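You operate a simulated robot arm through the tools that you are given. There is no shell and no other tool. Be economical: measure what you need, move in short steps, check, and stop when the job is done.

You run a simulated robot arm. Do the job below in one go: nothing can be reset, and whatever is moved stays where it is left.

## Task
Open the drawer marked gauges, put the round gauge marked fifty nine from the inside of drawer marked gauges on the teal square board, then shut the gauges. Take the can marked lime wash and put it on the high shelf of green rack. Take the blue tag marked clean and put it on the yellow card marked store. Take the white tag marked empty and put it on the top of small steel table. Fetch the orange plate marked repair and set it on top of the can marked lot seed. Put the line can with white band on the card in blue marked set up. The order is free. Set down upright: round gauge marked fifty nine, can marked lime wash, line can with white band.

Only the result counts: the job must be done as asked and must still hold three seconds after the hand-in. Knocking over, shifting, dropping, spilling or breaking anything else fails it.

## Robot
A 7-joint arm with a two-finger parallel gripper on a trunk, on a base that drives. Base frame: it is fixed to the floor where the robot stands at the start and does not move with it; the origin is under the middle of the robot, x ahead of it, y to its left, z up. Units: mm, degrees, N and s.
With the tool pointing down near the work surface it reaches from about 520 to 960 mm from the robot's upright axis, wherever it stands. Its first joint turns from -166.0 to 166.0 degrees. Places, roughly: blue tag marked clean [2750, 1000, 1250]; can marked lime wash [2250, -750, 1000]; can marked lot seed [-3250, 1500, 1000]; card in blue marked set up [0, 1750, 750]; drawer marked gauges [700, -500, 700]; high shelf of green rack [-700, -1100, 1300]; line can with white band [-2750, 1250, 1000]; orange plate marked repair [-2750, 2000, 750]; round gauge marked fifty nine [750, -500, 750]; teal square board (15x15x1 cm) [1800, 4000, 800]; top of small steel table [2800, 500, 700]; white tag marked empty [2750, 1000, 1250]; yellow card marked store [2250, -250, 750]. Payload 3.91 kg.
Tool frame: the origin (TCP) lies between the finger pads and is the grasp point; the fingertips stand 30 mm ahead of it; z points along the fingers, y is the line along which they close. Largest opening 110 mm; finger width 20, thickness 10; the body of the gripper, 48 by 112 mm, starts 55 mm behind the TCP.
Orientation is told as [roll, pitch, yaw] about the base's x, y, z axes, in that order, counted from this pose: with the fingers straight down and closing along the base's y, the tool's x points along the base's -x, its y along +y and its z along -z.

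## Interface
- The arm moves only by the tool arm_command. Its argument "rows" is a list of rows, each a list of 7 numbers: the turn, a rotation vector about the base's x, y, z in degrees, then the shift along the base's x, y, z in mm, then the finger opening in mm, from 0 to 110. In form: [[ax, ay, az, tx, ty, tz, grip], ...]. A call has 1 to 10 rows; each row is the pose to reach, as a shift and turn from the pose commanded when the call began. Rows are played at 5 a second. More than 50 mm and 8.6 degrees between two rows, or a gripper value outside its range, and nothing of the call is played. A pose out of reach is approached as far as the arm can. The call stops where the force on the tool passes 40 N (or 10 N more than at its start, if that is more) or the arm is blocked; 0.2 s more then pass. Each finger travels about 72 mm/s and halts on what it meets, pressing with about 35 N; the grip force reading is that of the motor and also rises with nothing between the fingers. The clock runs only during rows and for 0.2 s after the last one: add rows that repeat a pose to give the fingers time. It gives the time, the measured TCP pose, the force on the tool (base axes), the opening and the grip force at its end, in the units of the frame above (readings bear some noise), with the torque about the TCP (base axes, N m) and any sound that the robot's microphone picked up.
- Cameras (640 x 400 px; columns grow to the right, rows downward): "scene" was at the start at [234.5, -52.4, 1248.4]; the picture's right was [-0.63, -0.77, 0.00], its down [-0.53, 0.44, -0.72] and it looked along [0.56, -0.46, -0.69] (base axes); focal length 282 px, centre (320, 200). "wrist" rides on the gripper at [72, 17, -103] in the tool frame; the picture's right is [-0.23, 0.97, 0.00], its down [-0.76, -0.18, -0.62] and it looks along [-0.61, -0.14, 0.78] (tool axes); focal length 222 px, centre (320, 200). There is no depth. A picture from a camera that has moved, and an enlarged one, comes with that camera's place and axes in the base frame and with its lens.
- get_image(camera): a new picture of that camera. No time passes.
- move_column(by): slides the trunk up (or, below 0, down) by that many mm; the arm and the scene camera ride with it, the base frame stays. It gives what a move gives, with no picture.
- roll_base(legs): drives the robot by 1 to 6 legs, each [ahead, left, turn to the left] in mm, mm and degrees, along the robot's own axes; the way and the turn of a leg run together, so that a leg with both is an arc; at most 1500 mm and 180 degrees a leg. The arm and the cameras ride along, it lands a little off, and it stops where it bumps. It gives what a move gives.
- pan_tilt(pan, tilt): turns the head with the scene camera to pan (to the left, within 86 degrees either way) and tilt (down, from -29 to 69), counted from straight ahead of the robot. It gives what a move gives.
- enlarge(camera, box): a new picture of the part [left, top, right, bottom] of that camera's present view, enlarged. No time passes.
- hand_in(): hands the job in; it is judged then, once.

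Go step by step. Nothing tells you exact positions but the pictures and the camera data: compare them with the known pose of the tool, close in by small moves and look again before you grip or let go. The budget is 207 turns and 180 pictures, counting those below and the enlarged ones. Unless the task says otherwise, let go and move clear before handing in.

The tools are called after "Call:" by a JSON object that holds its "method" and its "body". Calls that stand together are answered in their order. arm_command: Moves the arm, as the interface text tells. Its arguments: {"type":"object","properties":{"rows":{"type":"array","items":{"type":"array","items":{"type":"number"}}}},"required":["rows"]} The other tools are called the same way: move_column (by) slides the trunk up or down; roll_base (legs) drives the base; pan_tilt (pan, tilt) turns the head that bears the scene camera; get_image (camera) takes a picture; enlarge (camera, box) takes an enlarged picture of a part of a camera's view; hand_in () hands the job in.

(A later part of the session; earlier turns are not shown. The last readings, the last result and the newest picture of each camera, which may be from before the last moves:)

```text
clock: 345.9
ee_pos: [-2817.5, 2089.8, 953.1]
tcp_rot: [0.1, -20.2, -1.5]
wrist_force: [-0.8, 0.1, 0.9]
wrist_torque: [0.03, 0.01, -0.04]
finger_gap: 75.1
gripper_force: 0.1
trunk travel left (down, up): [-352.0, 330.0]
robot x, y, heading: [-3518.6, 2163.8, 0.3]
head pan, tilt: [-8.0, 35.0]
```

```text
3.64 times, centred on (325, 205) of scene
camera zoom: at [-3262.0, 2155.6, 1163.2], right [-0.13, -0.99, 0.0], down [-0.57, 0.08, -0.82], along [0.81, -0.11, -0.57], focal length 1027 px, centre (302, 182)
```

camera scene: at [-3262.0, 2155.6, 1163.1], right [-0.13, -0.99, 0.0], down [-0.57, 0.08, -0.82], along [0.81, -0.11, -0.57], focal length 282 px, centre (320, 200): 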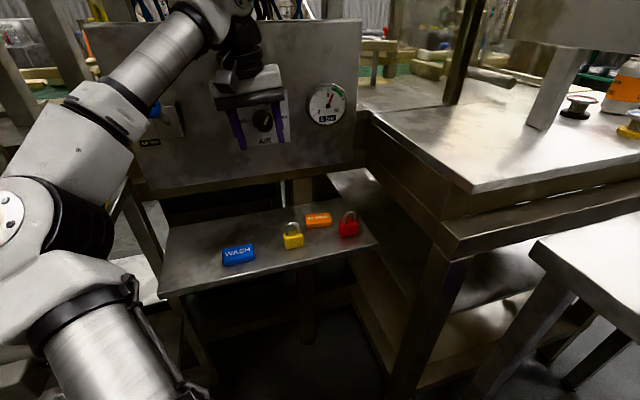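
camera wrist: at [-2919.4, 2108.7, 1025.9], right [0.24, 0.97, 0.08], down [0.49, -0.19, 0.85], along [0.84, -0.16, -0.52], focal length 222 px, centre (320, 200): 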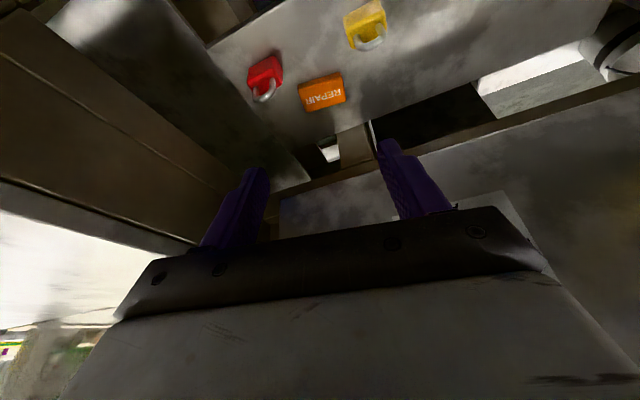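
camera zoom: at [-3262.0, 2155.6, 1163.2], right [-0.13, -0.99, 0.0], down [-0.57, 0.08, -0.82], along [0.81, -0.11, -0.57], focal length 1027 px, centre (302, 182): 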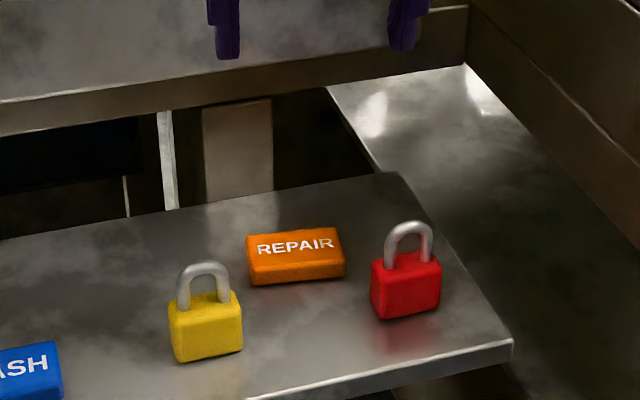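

A step was too long; I repeat with shorter rows.

Call:
{"method": "arm_command", "body": {"rows": [[0, 0, 0, 16, -1, -40, 75], [0, 0, 0, 32, -1, -80, 75], [0, 0, 0, 48, -1, -120, 75], [0, 0, 0, 62, -1, -158, 75]]}}

Call:
{"method": "get_image", "body": {"camera": "wrist"}}

Call:
{"method": "enlarge", "body": {"camera": "scene", "box": [250, 150, 400, 260]}}

```text
clock: 346.9
ee_pos: [-2755.3, 2088.8, 795.9]
tcp_rot: [0.0, -20.1, -1.5]
wrist_force: [0.3, -0.8, -0.4]
wrist_torque: [0.01, 0.0, -0.01]
finger_gap: 74.8
gripper_force: 0.1
trunk travel left (down, up): [-352.0, 330.0]
robot x, y, heading: [-3517.3, 2163.7, 0.4]
head pan, tilt: [-8.0, 35.0]
```

```text
38 pictures are left
camera wrist: at [-2857.2, 2108.5, 867.7], right [0.24, 0.97, 0.08], down [0.5, -0.19, 0.85], along [0.84, -0.16, -0.53], focal length 222 px, centre (320, 200)
```

wrist: 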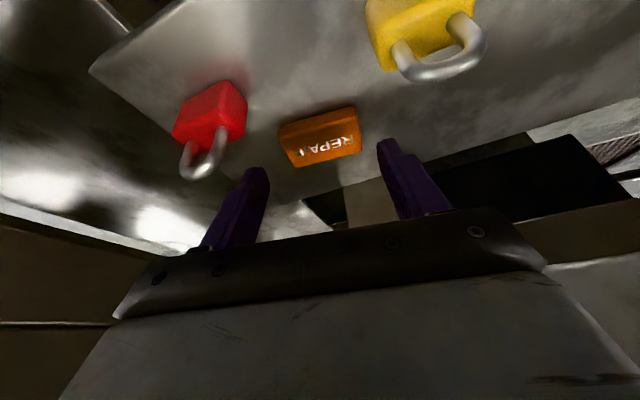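

```text
3.64 times, centred on (325, 205) of scene
camera zoom: at [-3261.9, 2155.6, 1163.2], right [-0.13, -0.99, 0.0], down [-0.57, 0.08, -0.82], along [0.81, -0.11, -0.57], focal length 1027 px, centre (302, 182)
```

zoom: 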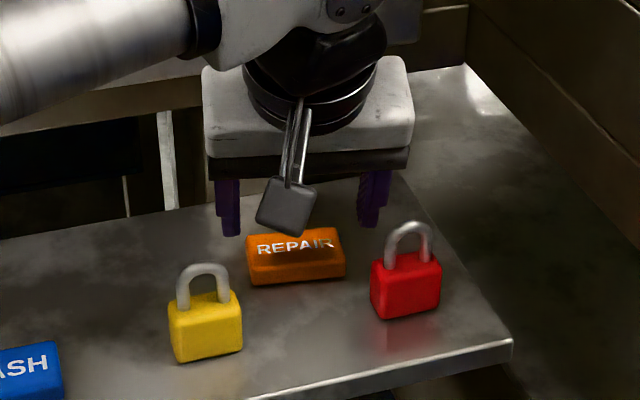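

Alignment is good. I descend to the plate and close.

Call:
{"method": "arm_command", "body": {"rows": [[0, 0, 0, 6, 0, -20, 75], [0, 0, 0, 11, 0, -34, 75], [0, 0, 0, 15, 0, -44, 75], [0, 0, 0, 16, 0, -47, 75], [0, 0, 0, 16, 0, -47, 60], [0, 0, 0, 16, 0, -47, 50], [0, 0, 0, 16, 0, -47, 40], [0, 0, 0, 16, 0, -47, 40]]}}

Call:
{"method": "enlarge", "body": {"camera": "scene", "box": [250, 150, 400, 260]}}

```text
clock: 348.7
ee_pos: [-2739.0, 2090.4, 752.0]
tcp_rot: [-0.1, -20.5, -1.4]
wrist_force: [2.8, 2.7, 28.7]
wrist_torque: [0.46, -0.15, -0.05]
finger_gap: 63.0
gripper_force: 34.7
trunk travel left (down, up): [-352.0, 330.0]
robot x, y, heading: [-3520.0, 2165.0, 0.5]
head pan, tilt: [-8.0, 35.0]
```

```text
3.64 times, centred on (325, 205) of scene
camera zoom: at [-3263.9, 2155.9, 1163.9], right [-0.13, -0.99, 0.0], down [-0.57, 0.07, -0.82], along [0.81, -0.11, -0.57], focal length 1027 px, centre (302, 182)
```

zoom: 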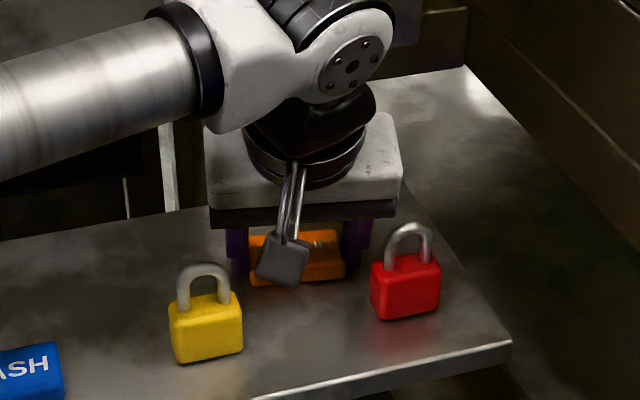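

The plate is gripped (63 mm). I lift back along the tool axis.

Call:
{"method": "arm_command", "body": {"rows": [[0, 0, 0, -3, 0, 8, 40], [0, 0, 0, -15, 0, 42, 40], [0, 0, 0, -31, 0, 85, 40], [0, 0, 0, -47, 0, 128, 40], [0, 0, 0, -63, 0, 172, 40], [0, 0, 0, -90, 0, 205, 40], [0, 0, 0, -130, 0, 230, 40]]}}

Call:
{"method": "get_image", "body": {"camera": "scene"}}

```text
clock: 350.3
ee_pos: [-2869.1, 2089.9, 978.2]
tcp_rot: [-0.1, -20.1, -1.5]
wrist_force: [-0.5, -0.4, 0.1]
wrist_torque: [0.0, 0.0, 0.01]
finger_gap: 62.7
gripper_force: 34.2
trunk travel left (down, up): [-352.0, 330.0]
robot x, y, heading: [-3522.9, 2163.1, 0.3]
head pan, tilt: [-8.0, 35.0]
```

```text
35 pictures are left
camera scene: at [-3262.0, 2155.6, 1163.1], right [-0.13, -0.99, 0.0], down [-0.57, 0.08, -0.82], along [0.81, -0.11, -0.57], focal length 282 px, centre (320, 200)
```

scene: 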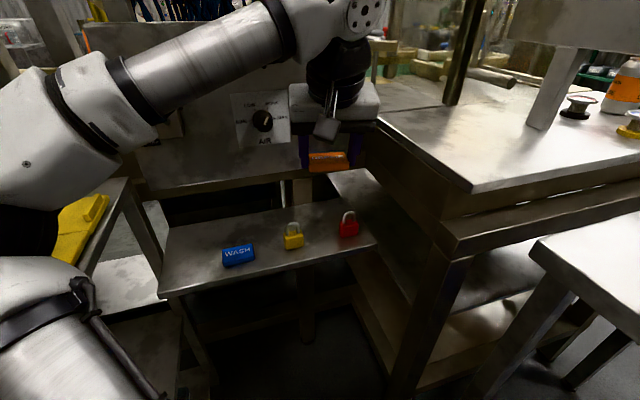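

The plate is held and the neighbours are untouched. I raise the trunk and move so the arm faces LOT SEED from the north.

Call:
{"method": "move_column", "body": {"by": 250}}

Call:
{"method": "roll_base", "body": {"legs": [[0, 120, 0], [0, 0, -90], [0, 210, 0]]}}

Call:
{"method": "pan_tilt", "body": {"pan": 15, "tilt": 45}}

Call:
{"method": "get_image", "body": {"camera": "scene"}}

```text
clock: 352.9
ee_pos: [-2868.8, 2089.4, 1226.4]
tcp_rot: [0.0, -20.2, -1.4]
wrist_force: [0.4, 0.8, 0.3]
wrist_torque: [0.0, 0.0, 0.02]
finger_gap: 62.5
gripper_force: 34.6
trunk travel left (down, up): [-602.0, 80.0]
robot x, y, heading: [-3521.0, 2167.0, 0.7]
head pan, tilt: [-8.0, 35.0]
```

```text
clock: 354.4
ee_pos: [-2869.0, 2183.5, 1228.5]
tcp_rot: [-0.5, -20.5, -2.1]
wrist_force: [-0.3, -0.1, -0.7]
wrist_torque: [0.03, -0.06, -0.02]
finger_gap: 62.9
gripper_force: 34.8
trunk travel left (down, up): [-602.0, 80.0]
robot x, y, heading: [-3518.5, 2265.4, 0.6]
head pan, tilt: [-8.0, 35.0]
stopped in leg 1: the force on the tool passed its limit at 50 N (the readings are from after the stop); the commanded pose is now the measured one
```

```text
clock: 355.2
ee_pos: [-2871.0, 2183.7, 1228.6]
tcp_rot: [-0.5, -20.4, -2.0]
wrist_force: [0.4, 0.7, -0.1]
wrist_torque: [0.0, 0.0, -0.03]
finger_gap: 62.6
gripper_force: 35.3
trunk travel left (down, up): [-602.0, 80.0]
robot x, y, heading: [-3520.2, 2264.1, 0.3]
head pan, tilt: [15.0, 45.0]
```

```text
34 pictures are left
camera scene: at [-3271.7, 2288.2, 1398.4], right [0.27, -0.96, 0.0], down [-0.68, -0.19, -0.71], along [0.68, 0.19, -0.71], focal length 282 px, centre (320, 200)
```

scene: 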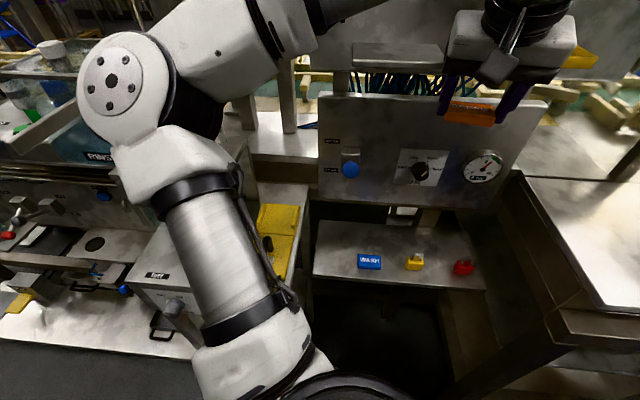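

Something at the left was touched lightly by the elbow. I back straight off before turning.

Call:
{"method": "roll_base", "body": {"legs": [[-320, -50, 0], [0, 0, -90], [0, 480, 0]]}}

Call:
{"method": "get_image", "body": {"camera": "scene"}}

```text
clock: 365.2
ee_pos: [-3448.7, 1560.4, 1228.4]
tcp_rot: [-0.6, -20.4, -92.9]
wrist_force: [0.1, 0.8, -0.2]
wrist_torque: [-0.01, -0.01, -0.04]
finger_gap: 62.8
gripper_force: 35.0
trunk travel left (down, up): [-602.0, 80.0]
robot x, y, heading: [-3356.0, 2210.0, -90.4]
head pan, tilt: [15.0, 45.0]
```

```text
33 pictures are left
camera scene: at [-3337.8, 1961.3, 1398.3], right [-0.97, -0.25, 0.0], down [-0.18, 0.68, -0.71], along [0.18, -0.68, -0.71], focal length 282 px, centre (320, 200)
```

scene: 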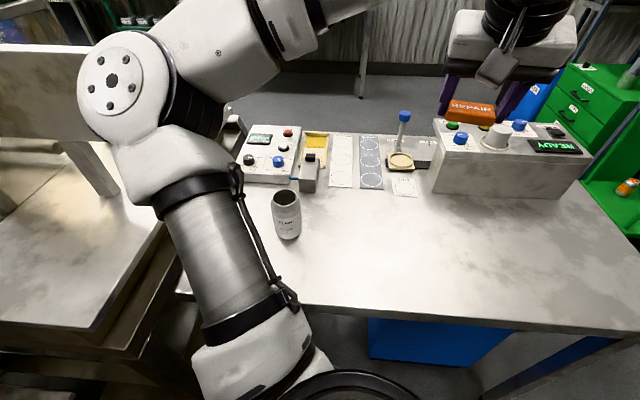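

LOT SEED stands at about (-3149,1555), top z about 957. I reposition and turn so that it lies ahead along the arm, keeping the elbow clear.

Call:
{"method": "roll_base", "body": {"legs": [[0, -130, 0], [0, 0, 34]]}}

Call:
{"method": "pan_tilt", "body": {"pan": -8, "tilt": 42}}

Call:
{"method": "get_image", "body": {"camera": "scene"}}

Call:
{"method": "get_image", "body": {"camera": "wrist"}}

```text
clock: 368.5
ee_pos: [-3196.0, 1623.2, 1228.4]
tcp_rot: [-0.4, -20.4, -58.7]
wrist_force: [0.4, 0.2, 0.2]
wrist_torque: [0.03, 0.0, 0.01]
finger_gap: 62.8
gripper_force: 35.2
trunk travel left (down, up): [-602.0, 80.0]
robot x, y, heading: [-3484.0, 2214.0, -56.4]
head pan, tilt: [15.0, 45.0]
```

```text
clock: 369.4
ee_pos: [-3197.5, 1622.6, 1229.2]
tcp_rot: [-0.5, -20.4, -58.8]
wrist_force: [0.2, -0.4, -0.6]
wrist_torque: [0.0, 0.0, -0.04]
finger_gap: 62.5
gripper_force: 35.0
trunk travel left (down, up): [-602.0, 80.0]
robot x, y, heading: [-3484.8, 2209.0, -55.9]
head pan, tilt: [-8.0, 42.0]
```

```text
32 pictures are left
camera scene: at [-3354.7, 1994.4, 1402.6], right [-0.9, -0.44, 0.0], down [-0.29, 0.6, -0.74], along [0.32, -0.67, -0.67], focal length 282 px, centre (320, 200)
```

scene: 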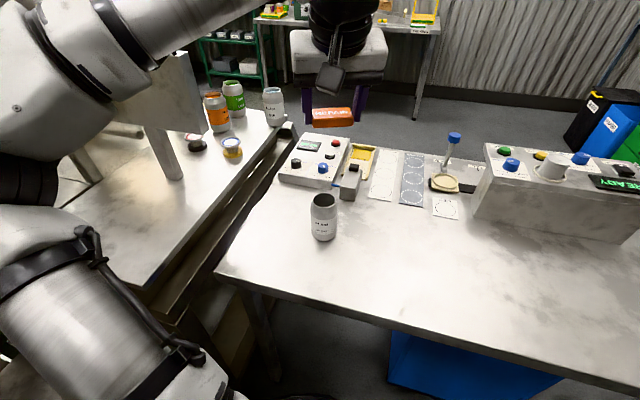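

```text
31 pictures are left
camera wrist: at [-3234.2, 1721.1, 1299.8], right [0.94, 0.32, 0.07], down [0.11, -0.51, 0.85], along [0.31, -0.8, -0.52], focal length 222 px, centre (320, 200)
```

wrist: 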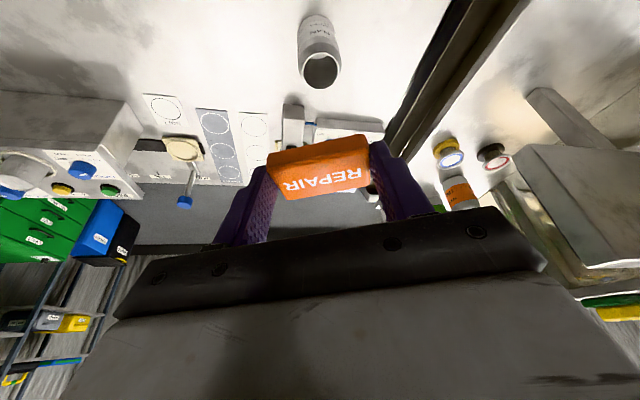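

The can's top centre is (-3150,1551,953). I bring the plate above it and descend close.

Call:
{"method": "arm_command", "body": {"rows": [[0, 0, 0, 20, -30, -20, 40], [0, 0, 0, 42, -63, -45, 40], [0, 0, 0, 42, -63, -90, 40], [0, 0, 0, 42, -63, -135, 40], [0, 0, 0, 42, -63, -180, 40], [0, 0, 0, 42, -63, -215, 40]]}}

Call:
{"method": "enlarge", "body": {"camera": "scene", "box": [260, 130, 400, 250]}}

Call:
{"method": "get_image", "body": {"camera": "wrist"}}

```text
clock: 370.8
ee_pos: [-3153.2, 1561.1, 1014.8]
tcp_rot: [-0.5, -20.4, -58.7]
wrist_force: [-0.1, 0.3, 0.4]
wrist_torque: [0.04, -0.01, -0.01]
finger_gap: 62.6
gripper_force: 34.7
trunk travel left (down, up): [-602.0, 80.0]
robot x, y, heading: [-3483.0, 2209.3, -56.0]
head pan, tilt: [-8.0, 42.0]
```

```text
3.33 times, centred on (330, 190) of scene
camera zoom: at [-3354.7, 1994.2, 1402.6], right [-0.9, -0.44, 0.0], down [-0.29, 0.6, -0.74], along [0.32, -0.67, -0.67], focal length 941 px, centre (287, 233)
```

zoom: 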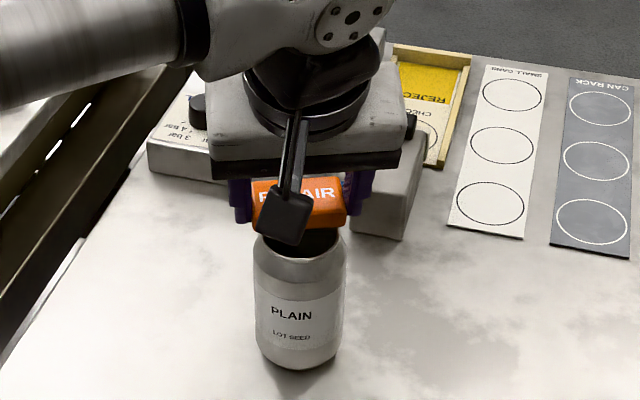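

```text
29 pictures are left
camera wrist: at [-3191.4, 1658.2, 1084.9], right [0.94, 0.32, 0.07], down [0.11, -0.51, 0.85], along [0.31, -0.8, -0.52], focal length 222 px, centre (320, 200)
```

wrist: 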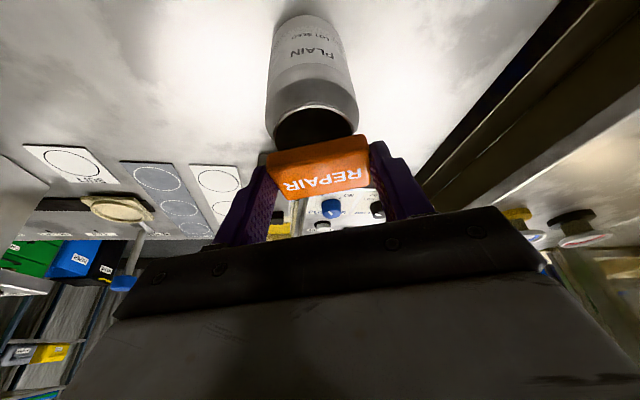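

The plate is aligned over the can mouth. I lower gently to contact.

Call:
{"method": "arm_command", "body": {"rows": [[0, 0, 0, 0, 0, -10, 40], [0, 0, 0, 0, 0, -18, 40], [0, 0, 0, 0, 0, -23, 40], [0, 0, 0, 0, 0, -26, 40], [0, 0, 0, 0, 0, -29, 40]]}}

Call:
{"method": "enlarge", "body": {"camera": "scene", "box": [280, 160, 380, 240]}}

```text
clock: 371.6
ee_pos: [-3153.7, 1560.0, 997.5]
tcp_rot: [-0.7, -21.2, -58.6]
wrist_force: [0.3, 4.7, 18.4]
wrist_torque: [0.35, -0.15, 0.03]
finger_gap: 62.8
gripper_force: 34.9
trunk travel left (down, up): [-602.0, 80.0]
robot x, y, heading: [-3488.6, 2210.7, -56.2]
head pan, tilt: [-8.0, 42.0]
stopped in row 3: the force on the tool passed its limit at 43 N (the readings are from after the stop); the commanded pose is now the measured one
```

```text
5.00 times, centred on (330, 200) of scene
camera zoom: at [-3355.2, 1995.7, 1402.9], right [-0.9, -0.44, 0.0], down [-0.29, 0.6, -0.74], along [0.32, -0.67, -0.67], focal length 1412 px, centre (270, 200)
```

zoom: 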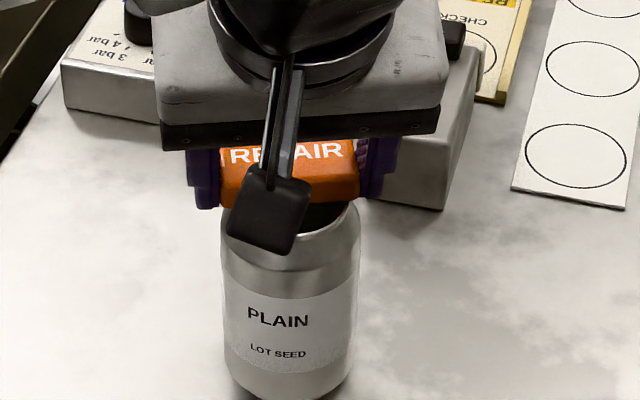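

Both views show the plate sitting about 24 mm too far beyond the can's mouth. I lift, shift back toward the robot and set it down again.

Call:
{"method": "arm_command", "body": {"rows": [[0, 0, 0, 0, 0, 12, 40], [0, 0, 0, -6, 11, 20, 40], [0, 0, 0, -13, 21, 20, 40], [0, 0, 0, -13, 21, 14, 40]]}}

Call:
{"method": "enlarge", "body": {"camera": "scene", "box": [280, 160, 380, 240]}}

Call:
{"method": "enlarge", "body": {"camera": "wrist", "box": [230, 60, 410, 220]}}

```text
clock: 372.6
ee_pos: [-3166.0, 1580.7, 1009.9]
tcp_rot: [-0.6, -20.8, -58.7]
wrist_force: [-0.8, -0.8, 0.0]
wrist_torque: [-0.01, 0.0, -0.01]
finger_gap: 62.6
gripper_force: 35.0
trunk travel left (down, up): [-602.0, 80.0]
robot x, y, heading: [-3486.7, 2212.7, -56.0]
head pan, tilt: [-8.0, 42.0]
```

```text
5.00 times, centred on (330, 200) of scene
camera zoom: at [-3354.6, 1994.2, 1402.6], right [-0.9, -0.44, 0.0], down [-0.29, 0.6, -0.74], along [0.32, -0.67, -0.67], focal length 1412 px, centre (270, 200)
```

zoom: 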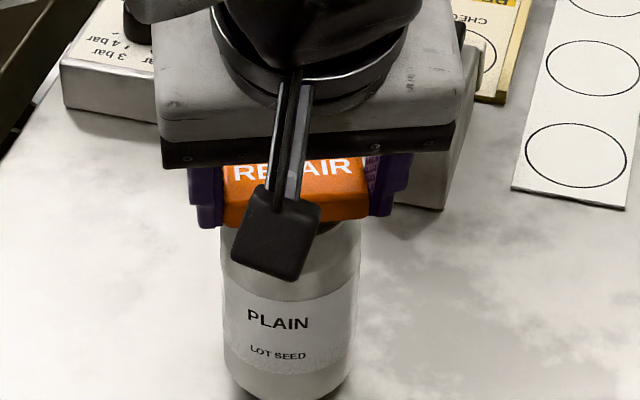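

```text
2.50 times, centred on (320, 140) of wrist
camera zoom: at [-3204.5, 1678.8, 1079.8], right [0.94, 0.32, 0.07], down [0.11, -0.51, 0.86], along [0.31, -0.8, -0.51], focal length 555 px, centre (320, 350)
```

zoom: 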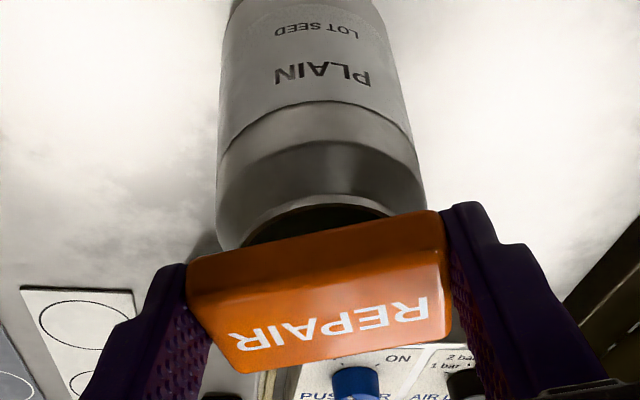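

Now it will land centred. I lower gently again.

Call:
{"method": "arm_command", "body": {"rows": [[0, 0, 0, 0, 1, -6, 40], [0, 0, 0, -1, 2, -9, 40], [0, 0, 0, -1, 2, -11, 40], [0, 0, 0, -1, 2, -13, 40]]}}

Call:
{"method": "enlarge", "body": {"camera": "scene", "box": [280, 160, 380, 240]}}

```text
clock: 373.6
ee_pos: [-3167.2, 1583.4, 998.4]
tcp_rot: [-0.6, -21.1, -58.7]
wrist_force: [0.9, 1.5, 12.9]
wrist_torque: [-0.09, -0.29, 0.03]
finger_gap: 63.0
gripper_force: 35.4
trunk travel left (down, up): [-602.0, 80.0]
robot x, y, heading: [-3483.2, 2209.0, -56.2]
head pan, tilt: [-8.0, 42.0]
```

```text
5.00 times, centred on (330, 200) of scene
camera zoom: at [-3355.1, 1995.5, 1403.2], right [-0.9, -0.44, 0.0], down [-0.29, 0.6, -0.74], along [0.32, -0.67, -0.67], focal length 1412 px, centre (270, 200)
```

zoom: 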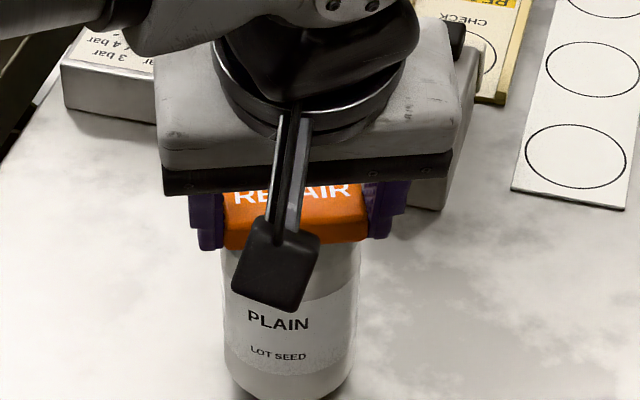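

Contact with the plate centred. I release carefully and retreat along the axis.

Call:
{"method": "arm_command", "body": {"rows": [[0, 0, 0, 0, 0, 2, 40], [0, 0, 0, 0, 0, 2, 62], [0, 0, 0, 0, 0, 2, 70], [0, 0, 0, 0, 0, 2, 80], [0, 0, 0, 0, 0, 2, 80], [0, 0, 0, -5, 9, 30, 80], [0, 0, 0, -12, 20, 65, 80], [0, 0, 0, -20, 32, 105, 80], [0, 0, 0, -28, 45, 145, 80]]}}

Call:
{"method": "enlarge", "body": {"camera": "scene", "box": [280, 160, 380, 240]}}

```text
clock: 375.6
ee_pos: [-3195.7, 1628.1, 1141.0]
tcp_rot: [-0.7, -20.7, -58.6]
wrist_force: [0.1, -0.2, -0.3]
wrist_torque: [-0.02, -0.01, -0.04]
finger_gap: 80.0
gripper_force: 0.0
trunk travel left (down, up): [-602.0, 80.0]
robot x, y, heading: [-3486.1, 2207.9, -56.0]
head pan, tilt: [-8.0, 42.0]
```

```text
5.00 times, centred on (330, 200) of scene
camera zoom: at [-3354.9, 1994.7, 1402.7], right [-0.9, -0.44, 0.0], down [-0.29, 0.6, -0.74], along [0.32, -0.67, -0.67], focal length 1412 px, centre (270, 200)
```

zoom: 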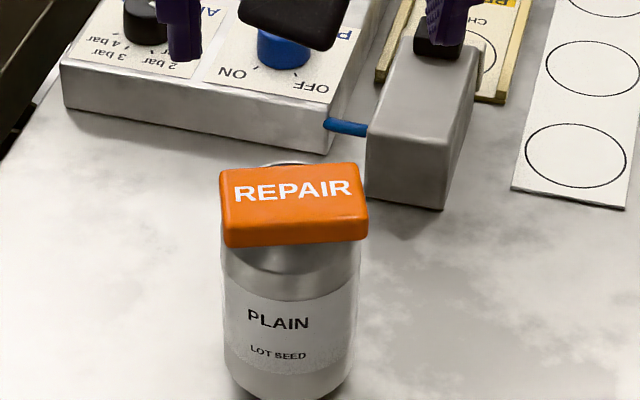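

REPAIR rests squarely on LOT SEED. Now I raise the trunk and drive back round to the south side for the PLAIN LINE can.

Call:
{"method": "move_column", "body": {"by": 80}}

Call:
{"method": "roll_base", "body": {"legs": [[-522, -667, 0], [0, 0, 146], [-1000, 0, 0], [-950, 0, 0], [0, -1450, 0]]}}

Call:
{"method": "pan_tilt", "body": {"pan": 0, "tilt": 30}}

Call:
{"method": "get_image", "body": {"camera": "scene"}}

```text
clock: 376.8
ee_pos: [-3194.6, 1626.3, 1219.9]
tcp_rot: [-0.6, -20.8, -58.7]
wrist_force: [0.6, -0.7, 0.1]
wrist_torque: [0.0, 0.02, -0.01]
finger_gap: 79.9
gripper_force: 0.0
trunk travel left (down, up): [-682.0, 0.0]
robot x, y, heading: [-3483.3, 2208.9, -56.2]
head pan, tilt: [-8.0, 42.0]
```

```text
clock: 397.8
ee_pos: [-4246.2, 979.3, 1220.6]
tcp_rot: [-0.6, -20.8, 85.4]
wrist_force: [-0.1, -0.3, 0.5]
wrist_torque: [0.0, 0.02, 0.0]
finger_gap: 80.1
gripper_force: 0.1
trunk travel left (down, up): [-682.0, 0.0]
robot x, y, heading: [-4353.6, 337.8, 88.1]
head pan, tilt: [-8.0, 42.0]
stopped in leg 4: the robot was blocked; the commanded pose is now the measured one
```

```text
clock: 398.6
ee_pos: [-4246.7, 979.5, 1219.8]
tcp_rot: [-0.6, -20.8, 85.4]
wrist_force: [1.0, -0.3, 0.2]
wrist_torque: [-0.02, 0.0, -0.03]
finger_gap: 79.8
gripper_force: 0.0
trunk travel left (down, up): [-682.0, 0.0]
robot x, y, heading: [-4353.3, 335.9, 88.3]
head pan, tilt: [0.0, 30.0]
```

```text
23 pictures are left
camera scene: at [-4342.5, 596.3, 1500.9], right [1.0, -0.03, 0.0], down [-0.02, -0.5, -0.87], along [0.03, 0.87, -0.5], focal length 282 px, centre (320, 200)
```

scene: 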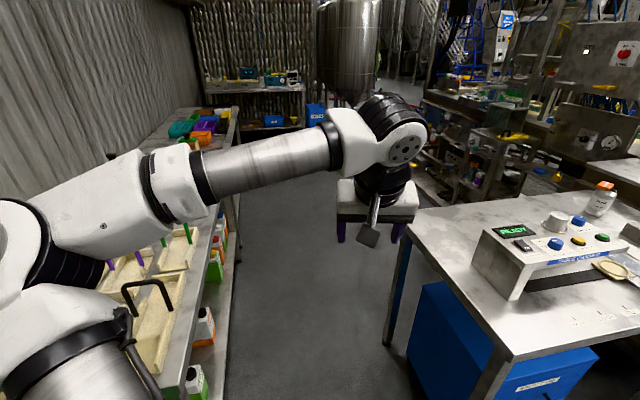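

The robot stopped against something behind; I go ahead a little and then slide right to the can's front.

Call:
{"method": "roll_base", "body": {"legs": [[60, 0, 0], [0, -1500, 0], [0, 0, 2]]}}

Call:
{"method": "arm_command", "body": {"rows": [[5, 0, 0, 0, 0, 0, 90], [10, 0, 0, 0, 0, 0, 90], [15, 0, 0, 0, 0, 0, 90], [20.5, 0, 0, 0, 0, 0, 90]]}}

Call:
{"method": "pan_tilt", "body": {"pan": 0, "tilt": 35}}

Call:
{"method": "get_image", "body": {"camera": "scene"}}

```text
clock: 411.2
ee_pos: [-2776.4, 995.7, 1221.2]
tcp_rot: [-0.5, -20.8, 87.7]
wrist_force: [0.1, -0.5, -1.2]
wrist_torque: [0.02, 0.0, 0.0]
finger_gap: 80.1
gripper_force: 0.0
trunk travel left (down, up): [-682.0, 0.0]
robot x, y, heading: [-2857.0, 347.0, 90.3]
head pan, tilt: [0.0, 30.0]
```

```text
clock: 412.2
ee_pos: [-2776.7, 995.8, 1221.3]
tcp_rot: [0.5, -41.4, 87.1]
wrist_force: [-0.5, 0.4, 0.0]
wrist_torque: [0.03, -0.04, 0.01]
finger_gap: 89.8
gripper_force: 0.0
trunk travel left (down, up): [-682.0, 0.0]
robot x, y, heading: [-2857.7, 347.8, 90.3]
head pan, tilt: [0.0, 30.0]
```

```text
clock: 412.9
ee_pos: [-2777.0, 995.8, 1220.2]
tcp_rot: [0.6, -41.2, 87.1]
wrist_force: [-0.4, 0.8, -0.2]
wrist_torque: [-0.01, -0.01, 0.02]
finger_gap: 90.0
gripper_force: 0.1
trunk travel left (down, up): [-682.0, 0.0]
robot x, y, heading: [-2856.3, 349.8, 90.4]
head pan, tilt: [0.0, 35.0]
```

```text
22 pictures are left
camera scene: at [-2857.3, 606.4, 1493.2], right [1.0, 0.0, 0.0], down [0.0, -0.57, -0.82], along [0.0, 0.82, -0.57], focal length 282 px, centre (320, 200)
```

scene: 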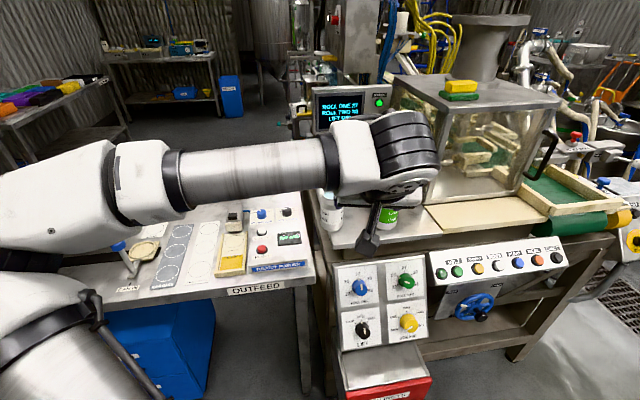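

The tilt went to 41 degrees, like the grip used for the lime can, so I keep it. PLAIN LINE is at about (-2816,1297); I roll nearer and move to a pre-grasp point.

Call:
{"method": "roll_base", "body": {"legs": [[130, 0, 0]]}}

Call:
{"method": "arm_command", "body": {"rows": [[0, 0, 0, -13, 26, -40, 90], [0, 0, 0, -26, 52, -80, 90], [0, 0, 0, -39, 70, -115, 90], [0, 0, 0, -39, 75, -130, 90]]}}

Call:
{"method": "get_image", "body": {"camera": "wrist"}}

```text
clock: 414.2
ee_pos: [-2777.4, 1125.6, 1220.1]
tcp_rot: [0.5, -41.4, 87.1]
wrist_force: [0.0, 0.5, -0.9]
wrist_torque: [0.01, -0.03, 0.01]
finger_gap: 90.3
gripper_force: 0.1
trunk travel left (down, up): [-682.0, 0.0]
robot x, y, heading: [-2857.7, 480.0, 90.1]
head pan, tilt: [0.0, 35.0]
```

```text
clock: 415.2
ee_pos: [-2816.8, 1200.0, 1090.0]
tcp_rot: [0.6, -41.3, 87.1]
wrist_force: [0.0, 0.0, 0.2]
wrist_torque: [0.02, 0.0, -0.01]
finger_gap: 90.2
gripper_force: 0.0
trunk travel left (down, up): [-682.0, 0.0]
robot x, y, heading: [-2854.5, 475.1, 90.2]
head pan, tilt: [0.0, 35.0]
```

```text
21 pictures are left
camera wrist: at [-2836.6, 1077.6, 1118.9], right [-0.96, 0.21, 0.16], down [0.19, 0.15, 0.97], along [0.18, 0.96, -0.19], focal length 222 px, centre (320, 200)
```

wrist: 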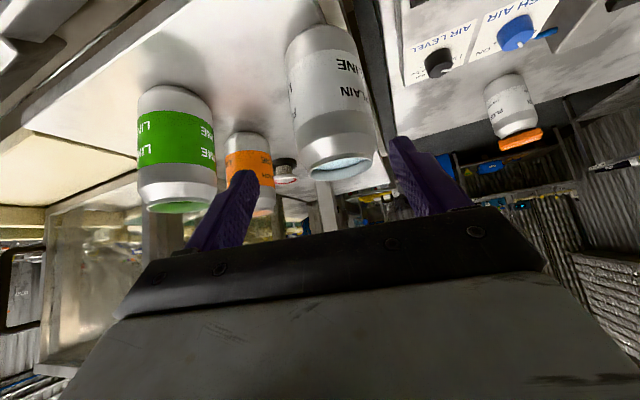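

The can is nearly on axis; I correct 6 mm, advance along the axis and close.

Call:
{"method": "arm_command", "body": {"rows": [[0, 0, 0, -6, 20, -22, 90], [0, 0, 0, -6, 42, -46, 90], [0, 0, 0, -6, 64, -70, 90], [0, 0, 0, -6, 84, -92, 90]]}}

Call:
{"method": "get_image", "body": {"camera": "wrist"}}

```text
clock: 416.1
ee_pos: [-2819.0, 1274.5, 1021.4]
tcp_rot: [0.5, -42.7, 86.7]
wrist_force: [-0.2, -7.2, 20.1]
wrist_torque: [-0.39, 0.13, 0.08]
finger_gap: 90.1
gripper_force: 0.1
trunk travel left (down, up): [-682.0, 0.0]
robot x, y, heading: [-2856.5, 475.1, 90.0]
head pan, tilt: [0.0, 35.0]
stopped in row 4: the force on the tool passed its limit at 56 N (the readings are from after the stop); the commanded pose is now the measured one
```

```text
20 pictures are left
camera wrist: at [-2839.6, 1151.6, 1048.9], right [-0.96, 0.22, 0.16], down [0.19, 0.13, 0.97], along [0.19, 0.97, -0.16], focal length 222 px, centre (320, 200)
```

wrist: 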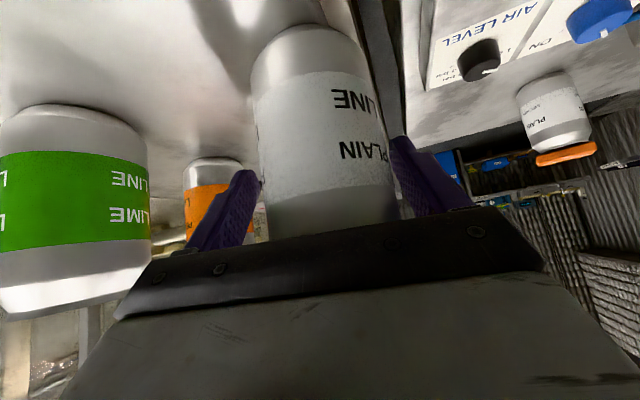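

The can stands some 30 mm nearer than I thought and the palm touched it. I back off to the right depth, and check before closing.

Call:
{"method": "arm_command", "body": {"rows": [[0, 0, 0, 0, -8, 3, 90], [0, 0, 0, 0, -20, 3, 90], [0, 0, 0, 0, -20, -5, 90], [0, 0, 0, 0, -20, -12, 90]]}}

Call:
{"method": "get_image", "body": {"camera": "wrist"}}

```text
clock: 417.1
ee_pos: [-2818.5, 1253.7, 1007.1]
tcp_rot: [0.4, -42.3, 87.0]
wrist_force: [0.0, -0.1, -0.1]
wrist_torque: [0.01, -0.03, -0.01]
finger_gap: 89.9
gripper_force: 0.0
trunk travel left (down, up): [-682.0, 0.0]
robot x, y, heading: [-2858.8, 477.3, 90.4]
head pan, tilt: [0.0, 35.0]
```

```text
19 pictures are left
camera wrist: at [-2840.3, 1131.0, 1034.5], right [-0.96, 0.22, 0.16], down [0.19, 0.14, 0.97], along [0.19, 0.97, -0.17], focal length 222 px, centre (320, 200)
```

wrist: 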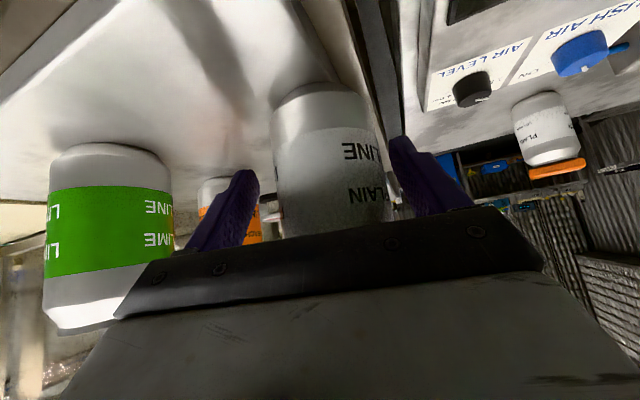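

The bench is really at z about 948, so the grip must be 23 mm higher. I raise and then close.

Call:
{"method": "arm_command", "body": {"rows": [[0, 0, 0, 0, -1, 12, 90], [0, 0, 0, 0, -1, 23, 90], [0, 0, 0, 0, -1, 23, 70], [0, 0, 0, 0, -1, 23, 58], [0, 0, 0, 0, -1, 23, 52], [0, 0, 0, 0, -1, 23, 52]]}}

Call:
{"method": "get_image", "body": {"camera": "wrist"}}

```text
clock: 418.5
ee_pos: [-2819.6, 1251.8, 1031.6]
tcp_rot: [0.5, -42.3, 86.9]
wrist_force: [-0.8, 0.3, 0.4]
wrist_torque: [0.06, -0.04, 0.04]
finger_gap: 65.2
gripper_force: 35.4
trunk travel left (down, up): [-682.0, 0.0]
robot x, y, heading: [-2858.4, 476.7, 90.2]
head pan, tilt: [0.0, 35.0]
```

```text
18 pictures are left
camera wrist: at [-2840.7, 1130.2, 1057.3], right [-0.96, 0.22, 0.16], down [0.19, 0.14, 0.97], along [0.19, 0.97, -0.17], focal length 222 px, centre (320, 200)
```

wrist: 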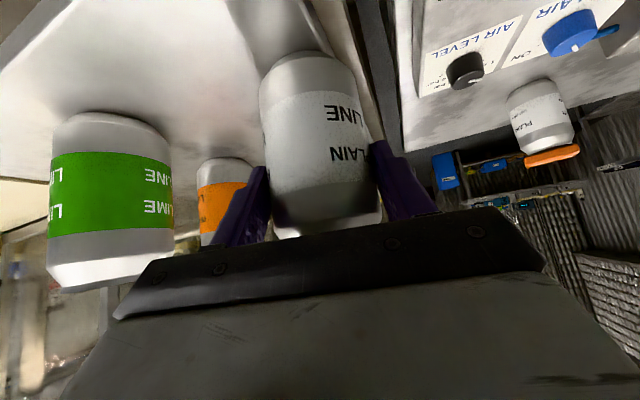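

The can is held level. I lift it slowly and back away, then drive east toward the set-up card.

Call:
{"method": "arm_command", "body": {"rows": [[0, 0, 0, 0, 0, 8, 52], [0, 0, 0, 0, 0, 20, 52], [0, 0, 0, 0, -4, 36, 52], [0, 0, 0, 0, -10, 54, 52], [0, 0, 0, 0, -20, 72, 52], [0, 0, 0, 0, -34, 90, 52], [0, 0, 0, 0, -50, 104, 52], [0, 0, 0, 0, -66, 114, 52], [0, 0, 0, 0, -80, 120, 52]]}}

Call:
{"method": "roll_base", "body": {"legs": [[-150, 0, 0], [0, -1450, 0], [0, -1350, 0]]}}

Call:
{"method": "pan_tilt", "body": {"pan": -10, "tilt": 30}}

Call:
{"method": "get_image", "body": {"camera": "scene"}}

```text
clock: 420.5
ee_pos: [-2819.1, 1173.0, 1149.0]
tcp_rot: [0.5, -42.3, 86.8]
wrist_force: [0.2, 0.2, -2.6]
wrist_torque: [-0.04, -0.01, 0.05]
finger_gap: 65.2
gripper_force: 34.6
trunk travel left (down, up): [-682.0, 0.0]
robot x, y, heading: [-2854.0, 476.4, 90.2]
head pan, tilt: [0.0, 35.0]
```

```text
clock: 443.1
ee_pos: [-16.3, 1015.0, 1148.8]
tcp_rot: [0.5, -42.4, 86.3]
wrist_force: [-0.2, 0.0, -3.1]
wrist_torque: [-0.05, -0.01, 0.03]
finger_gap: 64.8
gripper_force: 35.0
trunk travel left (down, up): [-682.0, 0.0]
robot x, y, heading: [-63.1, 322.4, 89.9]
head pan, tilt: [0.0, 35.0]
```

```text
clock: 443.9
ee_pos: [-17.1, 1015.2, 1149.0]
tcp_rot: [0.5, -42.2, 86.3]
wrist_force: [0.0, 0.8, -3.6]
wrist_torque: [-0.02, -0.05, 0.01]
finger_gap: 65.0
gripper_force: 34.9
trunk travel left (down, up): [-682.0, 0.0]
robot x, y, heading: [-61.7, 322.6, 89.6]
head pan, tilt: [-10.0, 30.0]
```

```text
17 pictures are left
camera scene: at [-44.2, 578.5, 1500.8], right [0.98, -0.18, 0.0], down [-0.09, -0.49, -0.87], along [0.16, 0.85, -0.5], focal length 282 px, centre (320, 200)
```

scene: 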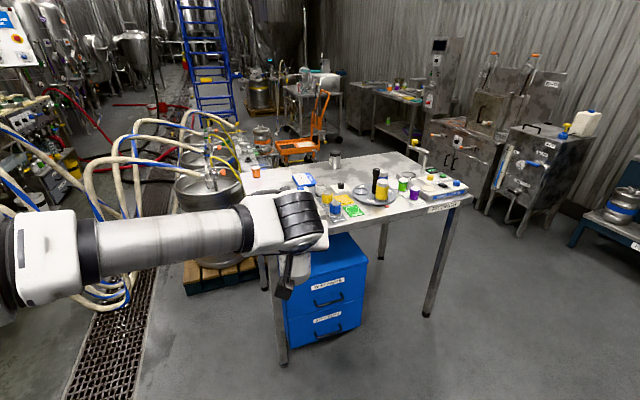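

The card should be at the table's left end, hidden behind the gripper. I shift left for a clear view.

Call:
{"method": "roll_base", "body": {"legs": [[0, 330, 0]]}}

Call:
{"method": "enlarge", "body": {"camera": "scene", "box": [280, 130, 520, 280]}}

```text
clock: 447.0
ee_pos: [-348.6, 1016.6, 1148.4]
tcp_rot: [0.3, -42.2, 86.4]
wrist_force: [0.3, 0.1, -2.9]
wrist_torque: [-0.07, 0.01, 0.02]
finger_gap: 65.1
gripper_force: 34.9
trunk travel left (down, up): [-682.0, 0.0]
robot x, y, heading: [-394.1, 322.6, 89.5]
head pan, tilt: [-10.0, 30.0]
```

```text
2.67 times, centred on (400, 205) of scene
camera zoom: at [-374.9, 580.3, 1500.9], right [0.98, -0.18, 0.0], down [-0.09, -0.49, -0.87], along [0.15, 0.85, -0.5], focal length 753 px, centre (107, 187)
```

zoom: 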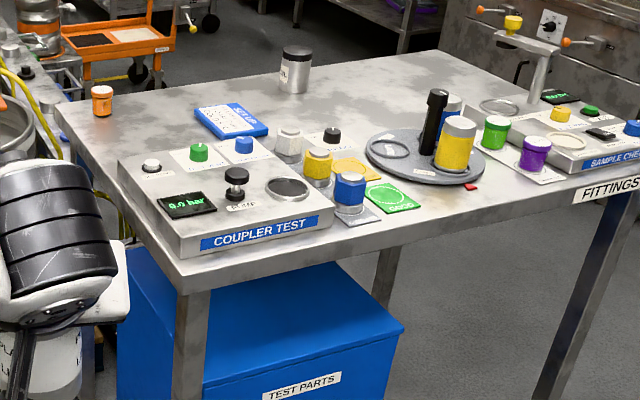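

The blue SET UP card lies behind the COUPLER TEST box, at about (104,1872,867). I drive to face it.

Call:
{"method": "roll_base", "body": {"legs": [[0, -450, 0], [680, 0, 0]]}}

Call:
{"method": "pan_tilt", "body": {"pan": -5, "tilt": 40}}

Call:
{"method": "get_image", "body": {"camera": "scene"}}

Call:
{"method": "get_image", "body": {"camera": "wrist"}}

```text
clock: 454.4
ee_pos: [114.7, 1690.4, 1150.1]
tcp_rot: [0.5, -42.2, 86.1]
wrist_force: [0.0, 0.5, -3.8]
wrist_torque: [-0.07, 0.01, -0.01]
finger_gap: 64.9
gripper_force: 34.9
trunk travel left (down, up): [-682.0, 0.0]
robot x, y, heading: [61.2, 992.6, 89.6]
head pan, tilt: [-10.0, 30.0]
```

```text
clock: 455.1
ee_pos: [113.9, 1689.6, 1148.7]
tcp_rot: [0.4, -42.1, 86.0]
wrist_force: [0.3, -0.9, -3.6]
wrist_torque: [-0.06, -0.01, 0.03]
finger_gap: 64.9
gripper_force: 35.1
trunk travel left (down, up): [-682.0, 0.0]
robot x, y, heading: [65.3, 989.8, 89.3]
head pan, tilt: [-5.0, 40.0]
```

```text
15 pictures are left
camera scene: at [75.9, 1247.9, 1485.6], right [1.0, -0.1, 0.0], down [-0.06, -0.64, -0.77], along [0.08, 0.76, -0.64], focal length 282 px, centre (320, 200)
```

scene: 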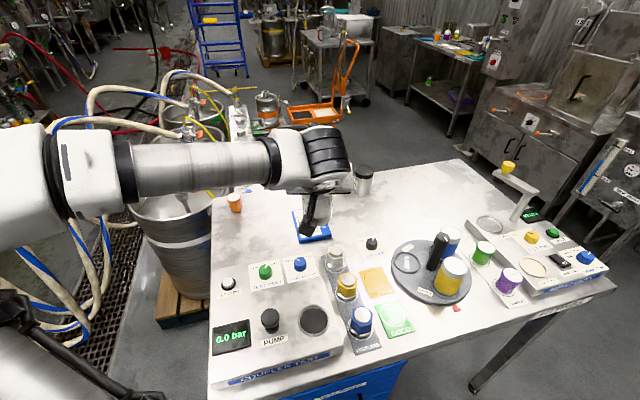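

```text
14 pictures are left
camera wrist: at [90.6, 1567.0, 1176.9], right [-0.96, 0.23, 0.16], down [0.19, 0.13, 0.97], along [0.2, 0.96, -0.17], focal length 222 px, centre (320, 200)
```

wrist: 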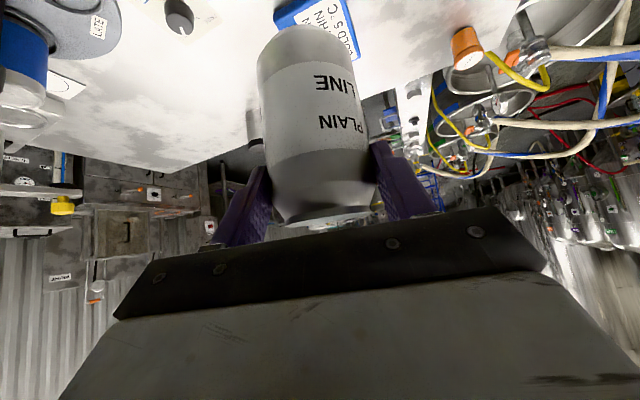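

The card is seen just beneath the camera link. I zoom to fix its centre.

Call:
{"method": "enlarge", "body": {"camera": "scene", "box": [260, 180, 380, 260]}}

```text
5.00 times, centred on (320, 220) of scene
camera zoom: at [75.9, 1247.9, 1485.6], right [1.0, -0.1, 0.0], down [-0.06, -0.64, -0.77], along [0.08, 0.76, -0.64], focal length 1412 px, centre (320, 100)
```

zoom: 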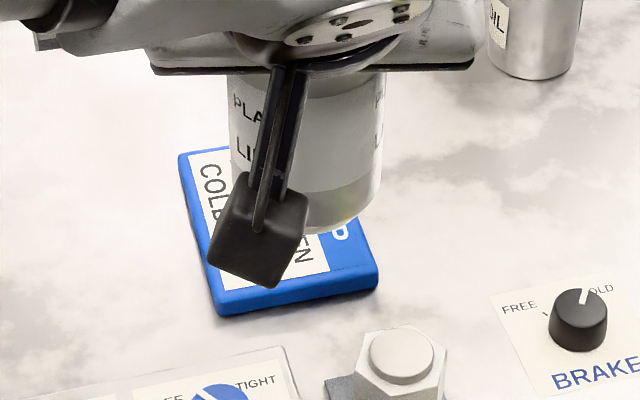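

The card's centre is about (114,1873) at z 872. I extend over it and descend most of the way.

Call:
{"method": "arm_command", "body": {"rows": [[0, 0, 0, 0, 25, 0, 52], [0, 0, 0, 0, 60, 0, 52], [0, 0, 0, 0, 100, -5, 52], [0, 0, 0, 0, 140, -25, 52], [0, 0, 0, 0, 173, -55, 52], [0, 0, 0, 0, 173, -90, 52], [0, 0, 0, 0, 173, -125, 52], [0, 0, 0, 0, 173, -150, 52], [0, 0, 0, 0, 173, -170, 52]]}}

Call:
{"method": "enlarge", "body": {"camera": "scene", "box": [240, 130, 400, 260]}}

```text
clock: 457.1
ee_pos: [113.4, 1862.7, 978.1]
tcp_rot: [0.4, -42.3, 86.0]
wrist_force: [-0.8, -0.1, -4.5]
wrist_torque: [-0.09, 0.01, 0.01]
finger_gap: 64.7
gripper_force: 35.3
trunk travel left (down, up): [-682.0, 0.0]
robot x, y, heading: [68.9, 995.3, 89.3]
head pan, tilt: [-5.0, 40.0]
```

```text
3.08 times, centred on (320, 195) of scene
camera zoom: at [75.8, 1248.5, 1485.4], right [1.0, -0.1, 0.0], down [-0.06, -0.64, -0.77], along [0.08, 0.76, -0.64], focal length 869 px, centre (320, 215)
```

zoom: 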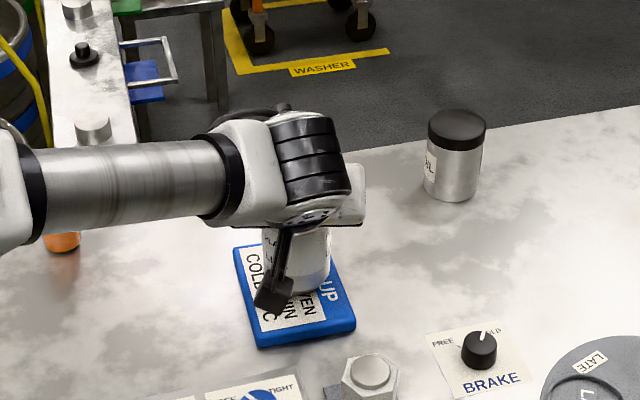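

The can will land close to the card's middle; I shift 8 mm left and lower gently.

Call:
{"method": "arm_command", "body": {"rows": [[0, 0, 0, -8, 0, -6, 52], [0, 0, 0, -8, 0, -12, 52], [0, 0, 0, -8, 0, -17, 52], [0, 0, 0, -8, 0, -21, 52], [0, 0, 0, -8, 0, -24, 52]]}}

Call:
{"method": "enlarge", "body": {"camera": "scene", "box": [270, 180, 370, 260]}}

```text
clock: 458.3
ee_pos: [107.6, 1860.9, 959.0]
tcp_rot: [0.4, -42.6, 86.0]
wrist_force: [2.0, 0.1, 24.4]
wrist_torque: [0.4, -0.43, -0.24]
finger_gap: 64.7
gripper_force: 35.3
trunk travel left (down, up): [-682.0, 0.0]
robot x, y, heading: [63.2, 992.8, 89.0]
head pan, tilt: [-5.0, 40.0]
```

```text
5.00 times, centred on (320, 220) of scene
camera zoom: at [75.8, 1244.9, 1486.3], right [1.0, -0.1, 0.0], down [-0.06, -0.64, -0.77], along [0.08, 0.76, -0.64], focal length 1412 px, centre (320, 100)
```

zoom: 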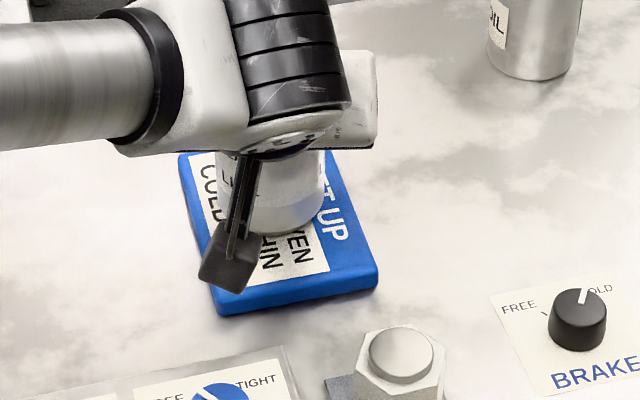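

Contact made with the can central on the card. I relieve, open and retreat along the axis.

Call:
{"method": "arm_command", "body": {"rows": [[0, 0, 0, 0, 0, 4, 52], [0, 0, 0, 0, 0, 4, 66], [0, 0, 0, 0, 0, 4, 76], [0, 0, 0, 0, 0, 4, 84], [0, 0, 0, 0, 0, 4, 84], [0, 0, 0, 0, -12, 18, 84], [0, 0, 0, 0, -35, 44, 84], [0, 0, 0, 0, -62, 76, 84], [0, 0, 0, 0, -88, 110, 84], [0, 0, 0, 0, -115, 145, 84]]}}

Call:
{"method": "enlarge", "body": {"camera": "scene", "box": [240, 130, 400, 260]}}

```text
clock: 460.5
ee_pos: [106.6, 1744.1, 1100.5]
tcp_rot: [0.4, -42.3, 86.0]
wrist_force: [-0.1, -0.2, 0.7]
wrist_torque: [0.02, -0.01, -0.01]
finger_gap: 83.7
gripper_force: 0.1
trunk travel left (down, up): [-682.0, 0.0]
robot x, y, heading: [60.8, 993.9, 89.5]
head pan, tilt: [-5.0, 40.0]
```

```text
3.08 times, centred on (320, 195) of scene
camera zoom: at [75.8, 1246.6, 1485.8], right [1.0, -0.1, 0.0], down [-0.06, -0.64, -0.77], along [0.08, 0.76, -0.64], focal length 869 px, centre (320, 215)
```

zoom: 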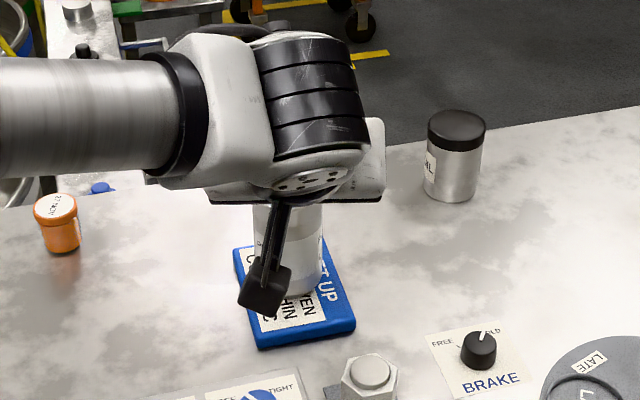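

The can stays on the card. I back away and check the result from a distance.

Call:
{"method": "roll_base", "body": {"legs": [[-500, 0, 0]]}}

Call:
{"method": "pan_tilt", "body": {"pan": -14, "tilt": 30}}

Call:
{"method": "get_image", "body": {"camera": "scene"}}

Call:
{"method": "pan_tilt", "body": {"pan": -85, "tilt": 20}}

Call:
{"method": "get_image", "body": {"camera": "scene"}}

```text
clock: 463.4
ee_pos: [102.3, 1245.4, 1100.8]
tcp_rot: [0.4, -42.3, 85.9]
wrist_force: [0.4, 1.0, -0.7]
wrist_torque: [-0.03, -0.01, -0.02]
finger_gap: 84.0
gripper_force: 0.1
trunk travel left (down, up): [-682.0, 0.0]
robot x, y, heading: [59.7, 492.8, 89.1]
head pan, tilt: [-5.0, 40.0]
```

```text
clock: 464.1
ee_pos: [101.8, 1246.6, 1099.9]
tcp_rot: [0.5, -42.2, 85.8]
wrist_force: [-0.2, -0.1, -0.8]
wrist_torque: [-0.02, 0.03, -0.02]
finger_gap: 84.0
gripper_force: 0.1
trunk travel left (down, up): [-682.0, 0.0]
robot x, y, heading: [54.2, 490.8, 89.0]
head pan, tilt: [-14.0, 30.0]
```

```text
9 pictures are left
camera scene: at [84.4, 750.3, 1500.9], right [0.97, -0.26, 0.0], down [-0.13, -0.48, -0.87], along [0.22, 0.84, -0.5], focal length 282 px, centre (320, 200)
```

scene: 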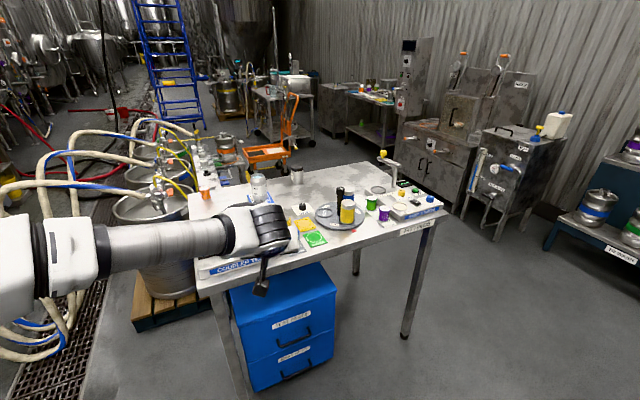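

```text
clock: 465.6
ee_pos: [103.1, 1245.7, 1100.0]
tcp_rot: [0.5, -42.3, 85.7]
wrist_force: [-0.9, 0.3, 0.1]
wrist_torque: [0.0, 0.03, -0.03]
finger_gap: 83.9
gripper_force: 0.1
trunk travel left (down, up): [-682.0, 0.0]
robot x, y, heading: [61.2, 491.6, 89.3]
head pan, tilt: [-85.0, 20.0]
```

```text
8 pictures are left
camera scene: at [154.1, 669.6, 1517.0], right [0.07, -1.0, 0.0], down [-0.34, -0.02, -0.94], along [0.94, 0.07, -0.34], focal length 282 px, centre (320, 200)
```

scene: 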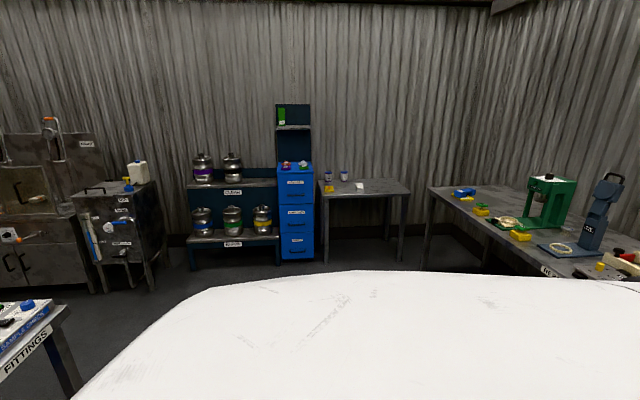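

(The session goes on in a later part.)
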